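You operate a simulated robot arm through the tools that you are given. There is no shell and no other tool. Be economical: measure what you need, move in short steps, check, and stop when the job is done.

Carry out the task below with a simulated robot arm. There is one attempt and no reset: what you move stays moved.

TASK
Stack the 28 mm press die from the sewing bench top on top of the 36 mm press die.
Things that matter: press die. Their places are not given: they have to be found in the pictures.

Only the result counts: the job must be done as asked and must still hold three seconds after the hand-in. Knocking over, shifting, dropping, spilling or breaking anything else fails it.

THE ROBOT
A 6-joint arm with a two-finger parallel gripper, fixed in place. Base frame: the origin is at the foot of the arm, x ahead of it, y to its left, z up; the work surface is at about z = 80. Readings come in cm, rad, newtons and seconds.
With the tool pointing down near the work surface it reaches from about 26 to 68 cm from the base axis. Its first joint turns from -1.152 to 1.152 rad. Payload 2.9 kg.
The TCP is the grasp point between the finger pads, 3 cm short of the fingertips. In the tool frame z runs along the fingers and y along their closing line. The gripper opens to 11 cm. The fingers are 2 cm wide and 1 cm thick; the gripper's body (4.8 by 11.2 cm) begins 5.5 cm behind the TCP.
Orientation is that of the tool frame in the base frame, as a unit quaternion [x, y, z, w]. With the fingers straight down and closing along the base's y, the tool's x points along the base's -x, its y along +y and its z along -z.

THE INTERFACE
- The arm moves only by the tool jog_arm. Its argument "series" is a list of rows, each a list of 7 numbers: the shift along the tool's x, y, z in cm, then the turn, a rotation vector about the tool's x, y, z in rad, then the closure in counts, from 0 (fully open) to 255 (shut). In form: [[dx, dy, dz, rx, ry, rz, jaw], ...]. A call has 1 to 10 rows; each row shifts and turns the commanded pose from where the row before left it, along the tool's axes as they then stand. A row lasts 0.2 s, in which the tool goes at most 5 cm and 0.15 rad; a call with a longer step from one row to the next is refused whole, and so is a gripper value outside its range. A pose out of reach is approached as far as the arm can. The call stops where the force on the tool passes 40 N (or 10 N more than at its start, if that is more) or the arm is blocked; 0.2 s more then pass. Each finger travels about 10.8 cm/s and halts on what it meets, pressing with about 40 N; the grip force reading is that of the motor and also rises with nothing between the fingers. The clock runs only during rows and for 0.2 s after the last one: add rows that do not move to give the fingers time. The reply holds the time, the measured pose of the TCP, the force on the tool along the base axes, the opening and the grip force, in the units named above and with some noise, and new pictures: "views" is both (left out), scene, wrist or none.
- Cameras (640 x 400 px; columns grow to the right, rows downward): "scene" is fixed at [5.84, 41.77, 139.8]; the picture's right is [-0.91, -0.41, 0.00], its down [-0.18, 0.41, -0.89] and it looks along [0.37, -0.82, -0.45] (base axes); focal length 323 px, centre (320, 200). "wrist" rides on the gripper at [-3.6, 0, -5.7] in the tool frame; the picture's right is [0.00, -1.00, 0.00], its down [0.97, 0.00, -0.24] and it looks along [0.24, 0.00, 0.97] (tool axes); focal length 218 px, centre (320, 200).
- point_at(camera, pixels): for up to 12 pixels [column, row] of the newest picture of that camera ("zoom" is the newest enlarged one), the place [x, y, z] in the base frame of the surface seen there, good to about 0.2 cm. It takes no simulated time.
- zoom(camera, box): a new picture of the part [left, top, right, bottom] of that camera's present view, enlarged. It takes no simulated time.
- sign_off(): hands the job in; it is judged then, once.

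Work in short steps. Measure before you move; look again where a grasp or a placing could have gone wrong, and mend it. You have 60 turns and 120 pictures in all, those below and enlarged ones among them. Open the gripper and draw the arm clear of the work before you hand the job in, unless the task says otherwise; then end with one line.

The tools are called after ">>>" as a command line: name --pt "numbers of a row" for each row, then --argument value for the rest, lists and objects as JSON in quotes. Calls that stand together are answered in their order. jog_arm: Moves the arm, as the interface text tells. Its arguments: {"type":"object","properties":{"series":{"type":"array","items":{"type":"array","items":{"type":"number"}}},"views":{"type":"string","enum":["both","scene","wrist","none"]}},"required":["series"]} The other tools are called the same way: point_at (camera, pixels) gives the place of the surface under pixels of a picture; zoom (camera, box) takes an enlarged picture of a part of a camera's view; sign_off () hands the job in.

At the start:

```text
time: 0.0
position: [36.21, -4.39, 105.29]
ee_rot: [0.0, 1.0, 0.0, 0.0]
wrist_force: [0.0, -0.1, -0.5]
grip_width: 11.02
grip_force: 0.0
```

scene: 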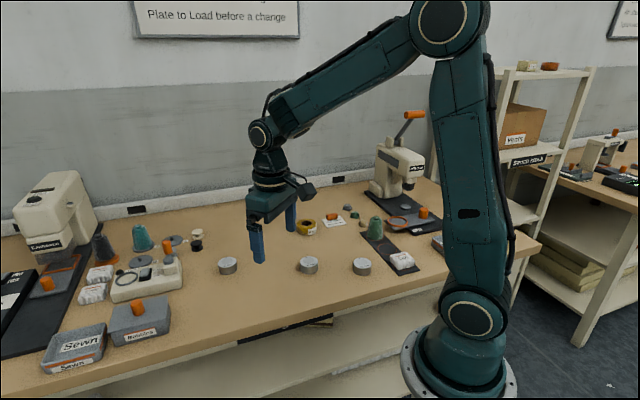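
wrist: 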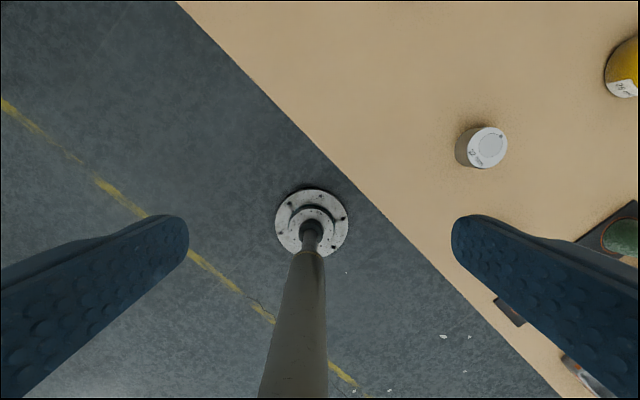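

The scene shows three similar metal dies at about (228,266), (308,265), (361,267). I zoom in on them to read the labels.

>>> zoom --camera "scene" --box '[200, 240, 300, 302]'

>>> zoom --camera "scene" --box '[285, 240, 385, 302]'

>>> point_at --camera "scene" --pixels '[[228, 261], [228, 271], [308, 260], [308, 270], [361, 262], [361, 272], [270, 280]]'

>>> zoom --camera "wrist" --box '[440, 110, 540, 172]'

```text
6.40 times, centred on (250, 271) of scene
```

zoom: 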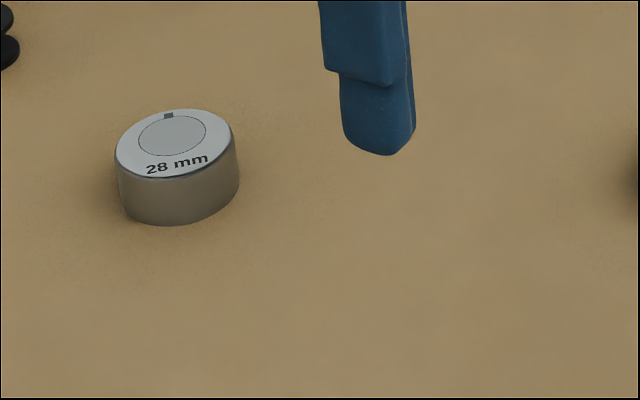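

```text
6.40 times, centred on (335, 271) of scene
```

zoom: 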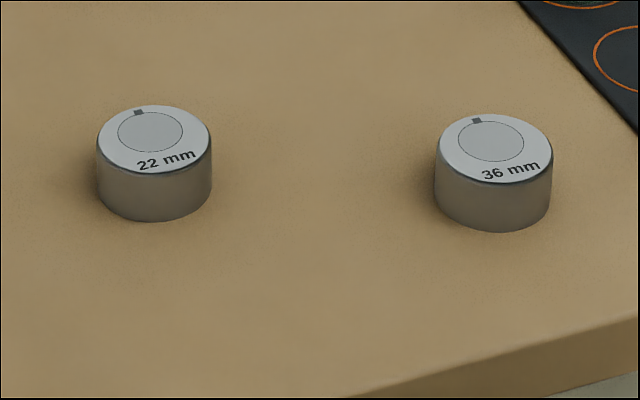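

```text
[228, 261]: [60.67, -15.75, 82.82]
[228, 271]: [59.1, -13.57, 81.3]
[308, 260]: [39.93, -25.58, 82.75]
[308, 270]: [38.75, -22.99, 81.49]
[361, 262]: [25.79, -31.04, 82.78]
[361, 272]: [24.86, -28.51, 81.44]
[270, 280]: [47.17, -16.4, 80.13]
```

```text
6.40 times, centred on (490, 141) of wrist
```

zoom: 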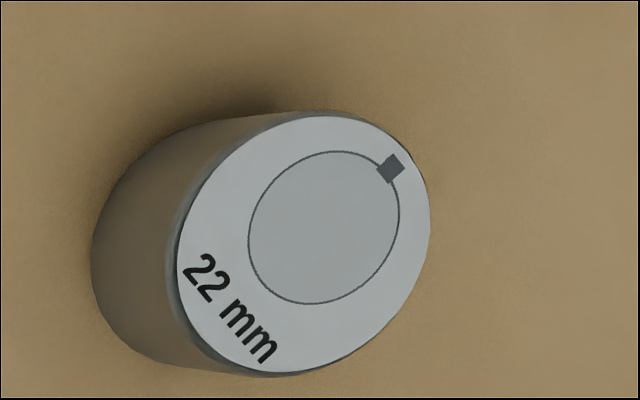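

The 28 mm die is the left one and the 36 mm die the right one. I measure both top centres and edges, and the neighbouring items.

>>> point_at --camera "scene" --pixels '[[227.2, 262.4], [219, 264], [236, 261], [362.3, 263.3], [354.5, 262.5], [370.5, 264], [196, 245], [180, 270], [305, 228], [402, 258], [375, 232], [172, 238]]'

>>> jog_arm --pt "-4.5 -2 0 0 0 0 0" --pt "-4.5 -2 0 0 0 0 0" --pt "-4.5 -2 0 0 0 0 0" --pt "-4.5 -2 0 0 0 0 0" --pt "-2 -2 2 0 0 0 0" --pt "0 0 4 0 0 0 0" --pt "0 0 0 0 0 0 0"

```text
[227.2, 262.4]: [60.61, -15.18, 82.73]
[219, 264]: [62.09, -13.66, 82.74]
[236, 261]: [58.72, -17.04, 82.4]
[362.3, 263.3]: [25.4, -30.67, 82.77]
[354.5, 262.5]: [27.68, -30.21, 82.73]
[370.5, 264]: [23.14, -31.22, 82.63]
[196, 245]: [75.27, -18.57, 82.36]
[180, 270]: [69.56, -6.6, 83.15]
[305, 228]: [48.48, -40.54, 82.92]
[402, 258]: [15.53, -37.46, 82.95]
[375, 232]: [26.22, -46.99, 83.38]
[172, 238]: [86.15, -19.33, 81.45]
```

```text
time: 1.6
position: [56.01, -14.43, 99.33]
ee_rot: [0.0, 1.0, 0.0, 0.0]
wrist_force: [-0.2, 0.3, 0.3]
grip_width: 11.01
grip_force: 0.1
```

scene: 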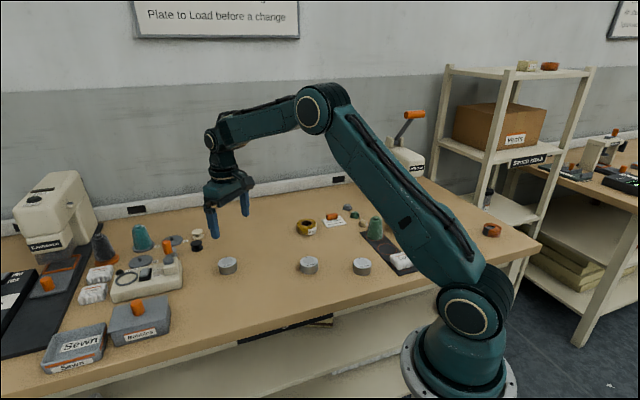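
wrist: 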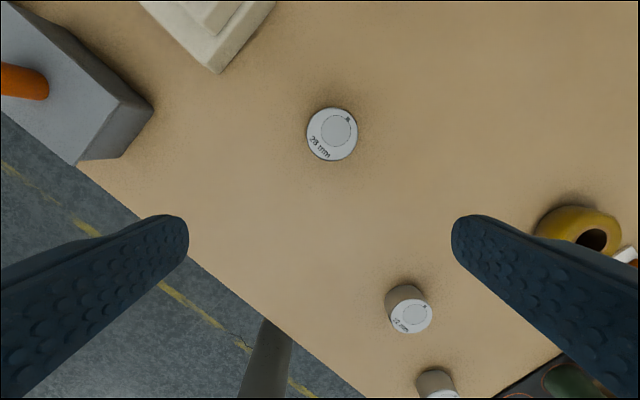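

The 28 mm die is at wrist (332,134). I measure its top edges from the wrist, and the same for the 36 mm die's surroundings.

>>> point_at --camera "wrist" --pixels '[[333, 134], [310, 134], [355, 134], [333, 111], [333, 158], [215, 68], [152, 108]]'

>>> zoom --camera "scene" --box '[320, 200, 448, 280]'

```text
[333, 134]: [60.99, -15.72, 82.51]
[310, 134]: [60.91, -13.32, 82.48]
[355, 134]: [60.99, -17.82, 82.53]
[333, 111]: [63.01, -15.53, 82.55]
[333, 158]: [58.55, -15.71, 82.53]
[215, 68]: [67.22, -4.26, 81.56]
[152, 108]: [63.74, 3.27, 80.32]
```

```text
5.00 times, centred on (384, 240) of scene
```

zoom: 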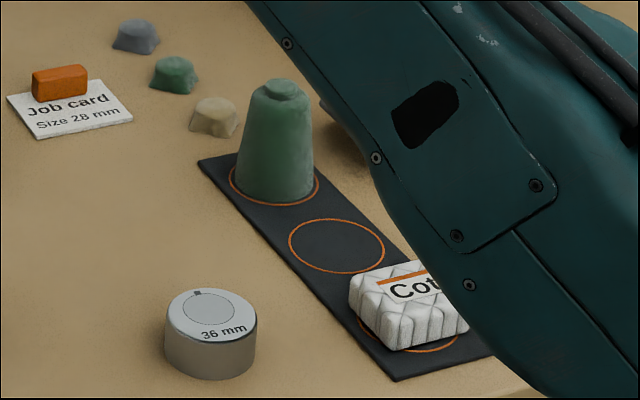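

Die centre is about (60.8, -15.6), top 82.55, about 4.7 wide. I move above it and descend to just over it.

>>> jog_arm --pt "-2.4 -0.6 1 0 0 0 0" --pt "-2.4 -0.6 1 0 0 0 0" --pt "0 0 3 0 0 0 0" --pt "0 0 3 0 0 0 0" --pt "0 0 0 0 0 0 0"

>>> point_at --camera "scene" --pixels '[[374, 252], [385, 264], [377, 216], [360, 232]]'

```text
time: 2.8
position: [61.08, -15.67, 91.27]
ee_rot: [0.0, 1.0, 0.0, 0.001]
wrist_force: [-0.2, 0.4, -0.2]
grip_width: 11.02
grip_force: 0.0
```

scene: 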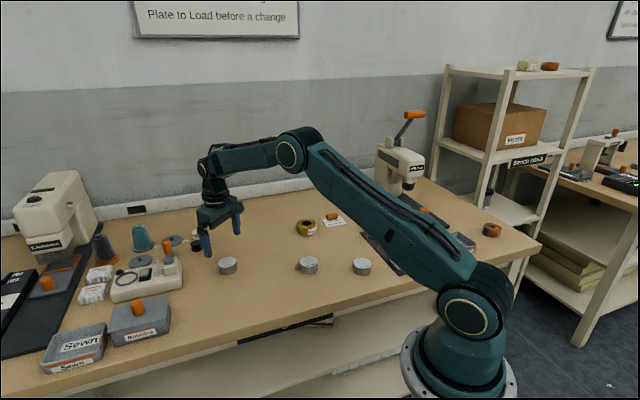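
wrist: 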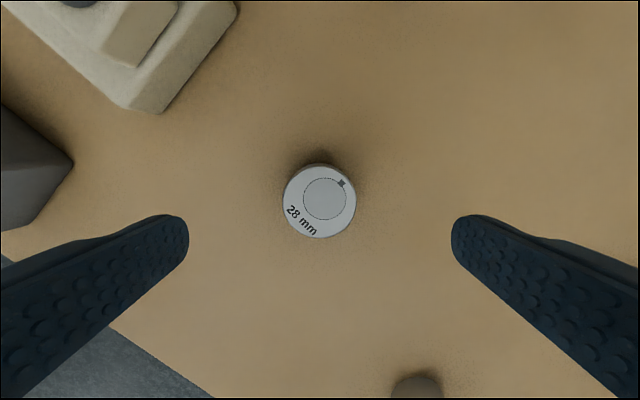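

```text
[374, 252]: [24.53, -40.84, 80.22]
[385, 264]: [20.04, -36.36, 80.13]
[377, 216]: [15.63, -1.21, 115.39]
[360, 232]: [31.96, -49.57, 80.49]
```

The die is centred at wrist (319,201). I check its centre again before descending.

>>> point_at --camera "wrist" --pixels '[[319, 201], [319, 167], [319, 236], [284, 201], [355, 201]]'

```text
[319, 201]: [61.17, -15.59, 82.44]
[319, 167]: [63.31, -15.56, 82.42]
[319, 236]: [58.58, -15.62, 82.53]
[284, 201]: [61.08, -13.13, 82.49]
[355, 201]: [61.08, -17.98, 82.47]
```

Centre is (61.0, -15.6), matching the TCP. I descend to TCP z about 83.4 and then close.

>>> jog_arm --pt "0 0 3 0 0 0 0" --pt "0 0 3 0 0 0 0" --pt "0 0 1.8 0 0 0 0" --pt "0 0 0 0 0 0 0" --views "none"

>>> jog_arm --pt "0 0 0 0 0 0 100" --pt "0 0 0 0 0 0 180" --pt "0 0 0 0 0 0 180" --pt "0 0 0 0 0 0 180"

```text
time: 3.8
position: [61.15, -15.59, 83.34]
ee_rot: [0.0, 1.0, 0.001, 0.0]
wrist_force: [0.4, -0.6, -0.3]
grip_width: 11.05
grip_force: 0.0
```

```text
time: 4.8
position: [61.04, -15.61, 83.4]
ee_rot: [0.0, 1.0, 0.0, 0.0]
wrist_force: [-0.4, 1.2, 0.6]
grip_width: 5.04
grip_force: 39.7
```

scene: 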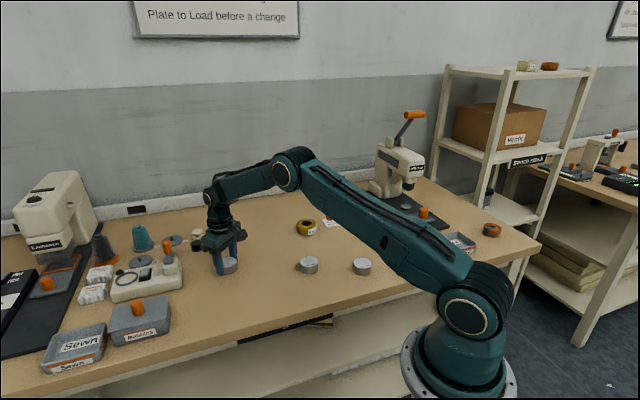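
wrist: 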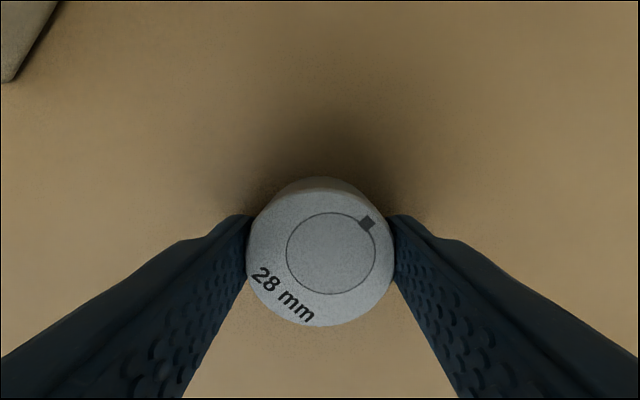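

Gripped at 5.04 wide. I lift and carry it towards the 36 mm die at about (25.4, -30.7).

>>> jog_arm --pt "0 0 -2 0 0 0 180" --pt "0 0 -4 0 0 0 180" --pt "0 0 -4 0 0 0 180" --pt "0 0 -4 0 0 0 180" --pt "3.5 -1.5 0 0 0 0 180" --pt "3.5 -1.5 0 0 0 0 180" --pt "3.5 -1.5 0 0 0 0 180" --pt "3.5 -1.5 0 0 0 0 180" --pt "3.5 -1.5 0 0 0 0 180" --views "none"

>>> jog_arm --pt "3.5 -1.5 0 0 0 0 180" --pt "3.5 -1.5 0 0 0 0 180" --pt "3.5 -1.5 0 0 0 0 180" --pt "3.5 -1.5 0 0 0 0 180" --pt "3 -1.5 0 0 0 0 180" --pt "0 0 0 0 0 0 180"

```text
time: 6.8
position: [43.33, -23.17, 97.34]
ee_rot: [0.0, 1.0, 0.0, 0.0]
wrist_force: [-0.3, 0.3, -2.6]
grip_width: 5.04
grip_force: 39.5
```

```text
time: 8.2
position: [26.26, -30.81, 97.23]
ee_rot: [0.0, 1.0, 0.0, 0.001]
wrist_force: [0.5, -0.4, -4.0]
grip_width: 5.04
grip_force: 40.2
```

scene: 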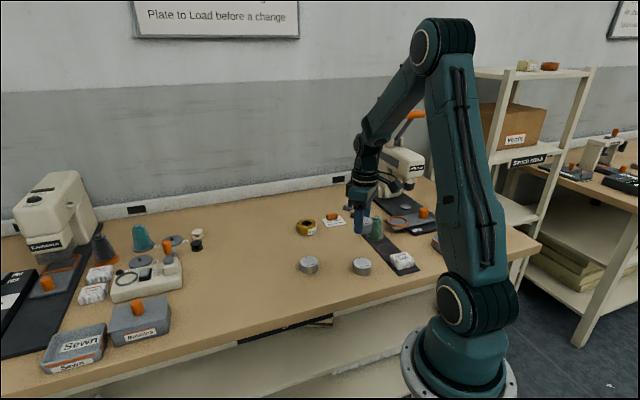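
wrist: 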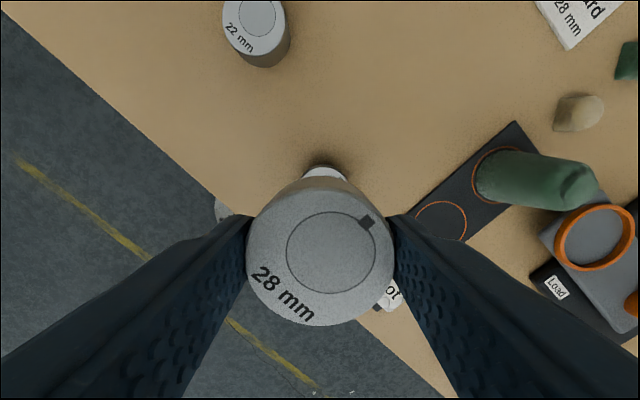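

The 36 mm die is hidden under the held die in the wrist view, but clear in the scene at (362,265). I zoom there to measure its rim precisely.

>>> zoom --camera "scene" --box '[342, 250, 382, 275]'

```text
16.00 times, centred on (362, 262) of scene
```

zoom: 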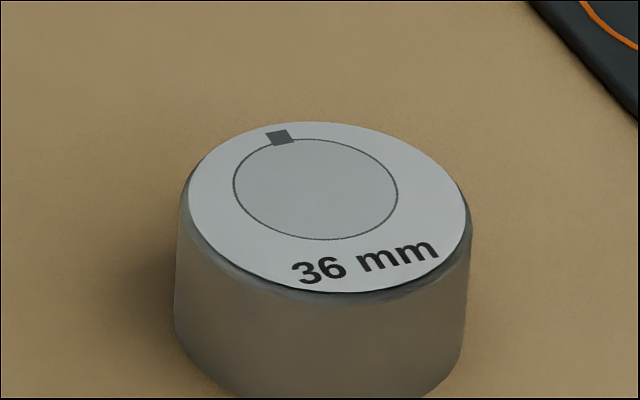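

>>> point_at --camera "zoom" --pixels '[[328, 208], [192, 180], [463, 215], [320, 126], [345, 290], [200, 230], [250, 272], [420, 275], [230, 142], [425, 160], [327, 209], [300, 208]]'

```text
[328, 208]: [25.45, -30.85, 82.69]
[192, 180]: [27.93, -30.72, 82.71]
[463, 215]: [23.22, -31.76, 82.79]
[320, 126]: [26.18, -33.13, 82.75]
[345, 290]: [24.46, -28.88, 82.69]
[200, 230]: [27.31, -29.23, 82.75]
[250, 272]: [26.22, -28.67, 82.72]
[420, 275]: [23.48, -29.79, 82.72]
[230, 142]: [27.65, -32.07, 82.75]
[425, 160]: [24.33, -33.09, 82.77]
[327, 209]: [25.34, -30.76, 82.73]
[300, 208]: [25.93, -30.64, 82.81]
```

The rim points fit a centre of about (25.5, -31.0), top 82.7. I correct and descend to about 1 cm above contact.

>>> jog_arm --pt "0.7 -0.2 2 0 0 0 180" --pt "0 0 3 0 0 0 180" --pt "0 0 3 0 0 0 180" --pt "0 0 2 0 0 0 180" --pt "0 0 0 0 0 0 180"

>>> zoom --camera "scene" --box '[330, 235, 394, 275]'

```text
time: 9.4
position: [25.83, -30.66, 87.26]
ee_rot: [0.0, 1.0, 0.0, -0.001]
wrist_force: [-0.9, -1.1, -3.2]
grip_width: 5.04
grip_force: 40.3
```

scene: 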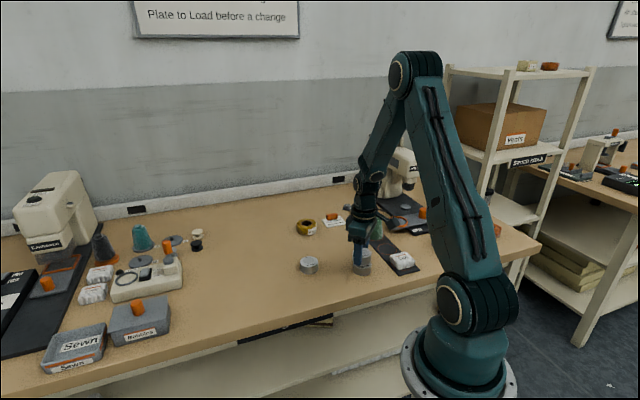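
wrist: 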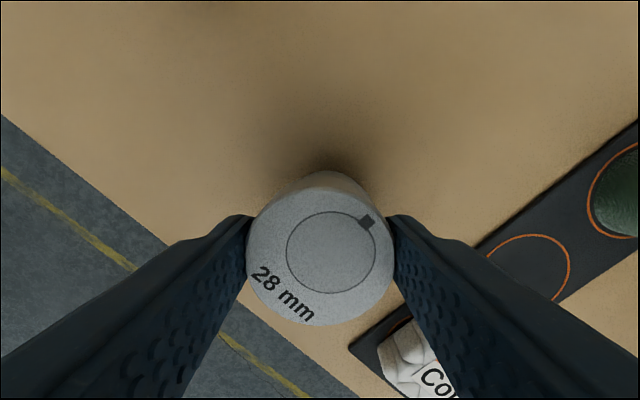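

```text
10.00 times, centred on (362, 255) of scene
```

zoom: 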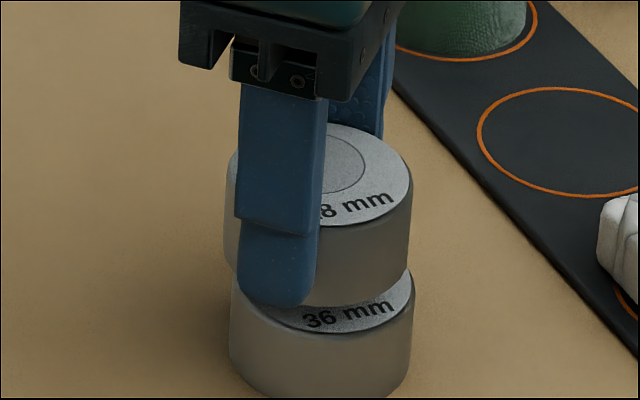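

Upper die spans zoom 226–412 and lower 230–414, so they're nearly aligned sideways. I re-read the pose for noise before the final descent.

>>> jog_arm --pt "0 0 0.4 0 0 0 180" --pt "0 0 0 0 0 0 180" --views "none"

```text
time: 10.0
position: [25.88, -30.67, 86.88]
ee_rot: [0.0, 1.0, 0.0, -0.001]
wrist_force: [0.2, -0.8, -2.5]
grip_width: 5.04
grip_force: 39.6
```

The steady pose is (25.86, -30.67), so I shift by -0.3 in x and y, and lower to about 0.3 cm above contact.

>>> jog_arm --pt "0.3 -0.3 0.3 0 0 0 180" --pt "0 0 0.2 0 0 0 180" --pt "0 0 0 0 0 0 180" --views "none"

>>> zoom --camera "scene" --box '[330, 235, 394, 275]'

```text
time: 10.8
position: [25.71, -31.11, 86.42]
ee_rot: [-0.001, 1.0, 0.0, 0.001]
wrist_force: [0.6, 0.2, -2.9]
grip_width: 5.03
grip_force: 39.9
```

```text
10.00 times, centred on (362, 255) of scene
```

zoom: 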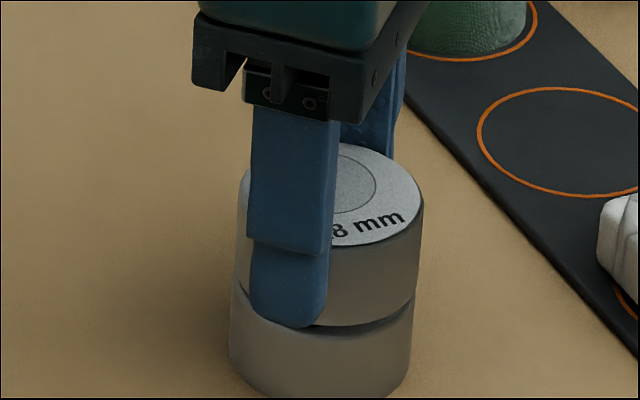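

The upper die (238–424) now sits about 0.25 cm to the picture's right of the lower (230–414). I shift it by (+0.2, +0.1) and lower gently to contact.

>>> jog_arm --pt "-0.2 0.1 0 0 0 0 180" --pt "0 0 0 0 0 0 180" --views "none"

>>> jog_arm --pt "0 0 0.15 0 0 0 180" --pt "0 0 0.1 0 0 0 180" --pt "0 0 0 0 0 0 180" --views "none"

>>> zoom --camera "scene" --box '[330, 235, 394, 275]'

```text
time: 11.4
position: [25.8, -31.01, 86.39]
ee_rot: [0.001, 1.0, 0.0, 0.0]
wrist_force: [-0.4, 0.1, -4.0]
grip_width: 5.02
grip_force: 40.2
```

```text
time: 12.2
position: [25.71, -30.93, 86.24]
ee_rot: [0.0, 1.0, 0.0, 0.0]
wrist_force: [0.0, 0.3, -3.4]
grip_width: 5.04
grip_force: 40.0
```

```text
10.00 times, centred on (362, 255) of scene
```

zoom: 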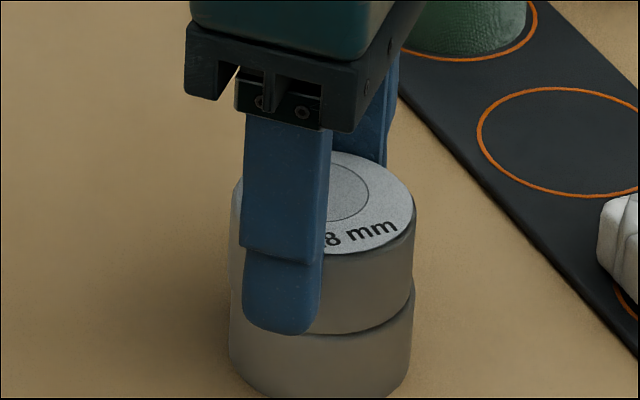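

Well aligned (231–416 over 230–414), with almost no gap. I lower in small steps until the vertical force changes.

>>> jog_arm --pt "0 0 0.1 0 0 0 180" --pt "0 0 0 0 0 0 180" --views "none"

>>> jog_arm --pt "0 0 0.08 0 0 0 180" --pt "0 0 0 0 0 0 180" --views "none"

```text
time: 12.8
position: [25.86, -31.07, 86.12]
ee_rot: [0.001, 1.0, 0.001, 0.0]
wrist_force: [-0.2, -0.1, -3.3]
grip_width: 5.03
grip_force: 39.9
```

```text
time: 13.4
position: [25.81, -30.9, 86.03]
ee_rot: [0.0, 1.0, 0.0, 0.0]
wrist_force: [-0.6, -0.7, 1.7]
grip_width: 5.03
grip_force: 39.5
```

The force rose from -3.3 to +1.7 N, so the die is resting on the lower one. I release gradually.

>>> jog_arm --pt "0 0 0 0 0 0 135" --pt "0 0 0 0 0 0 120" --pt "0 0 0 0 0 0 100" --pt "0 0 0 0 0 0 80" --pt "0 0 0 0 0 0 60" --pt "0 0 0 0 0 0 60" --views "none"

>>> zoom --camera "scene" --box '[330, 235, 394, 275]'

```text
time: 14.8
position: [25.86, -30.94, 86.02]
ee_rot: [0.0, 1.0, 0.0, -0.001]
wrist_force: [0.2, -0.2, -0.6]
grip_width: 8.41
grip_force: 0.0
```

```text
10.00 times, centred on (362, 255) of scene
```

zoom: 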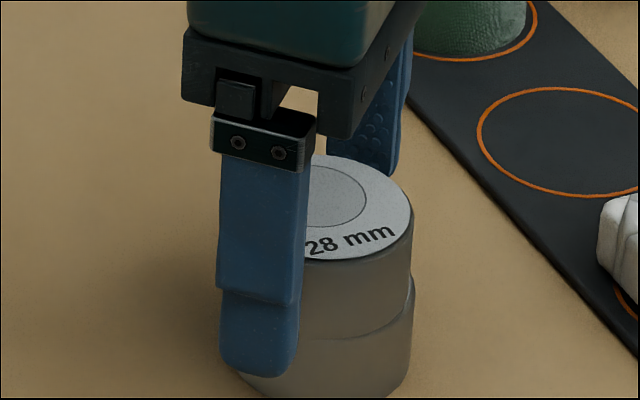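

The dies are stacked and the fingers are free at 8.4 cm. I retreat straight up.

>>> jog_arm --pt "0 0 -2 0 0 0 60" --pt "0 0 -4 0 0 0 60" --pt "0 0 -4 0 0 0 60" --pt "0 0 -4 0 0 0 0" --pt "0 0 -2 0 0 0 0" --pt "0 0 0 0 0 0 0"

>>> zoom --camera "scene" --box '[330, 235, 394, 275]'

```text
time: 16.2
position: [25.93, -30.94, 102.12]
ee_rot: [0.0, 1.0, 0.0, 0.0]
wrist_force: [0.3, -0.4, 0.5]
grip_width: 11.0
grip_force: 0.2
```

scene: 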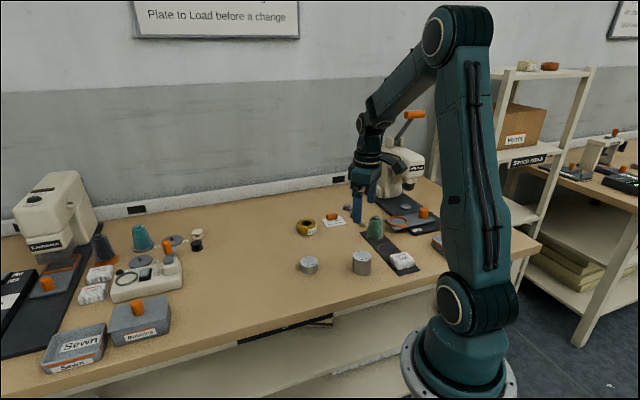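
wrist: 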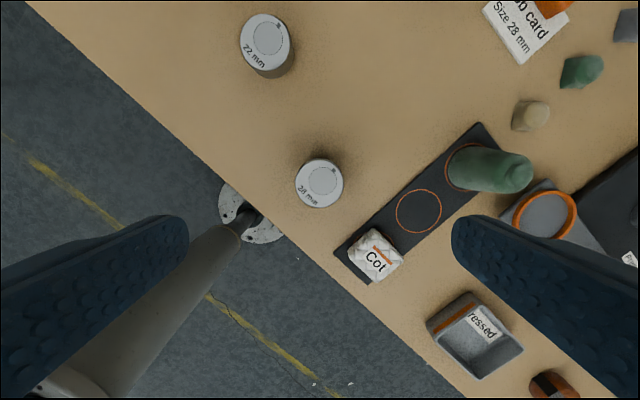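

```text
10.00 times, centred on (362, 255) of scene
```

zoom: 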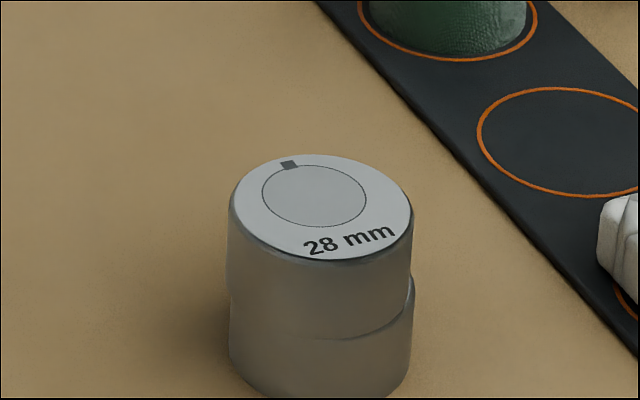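

The 28 mm die rests squarely on the 36 mm die, the gripper is open and the arm is clear at z = 102. I hand in.

>>> sign_off

```text
The job is handed in.
```

The 28 mm press die is stacked on the 36 mm press die, lined up to within about 0.1 cm in the scene camera; the gripper is open, the arm is clear, and the job is handed in.
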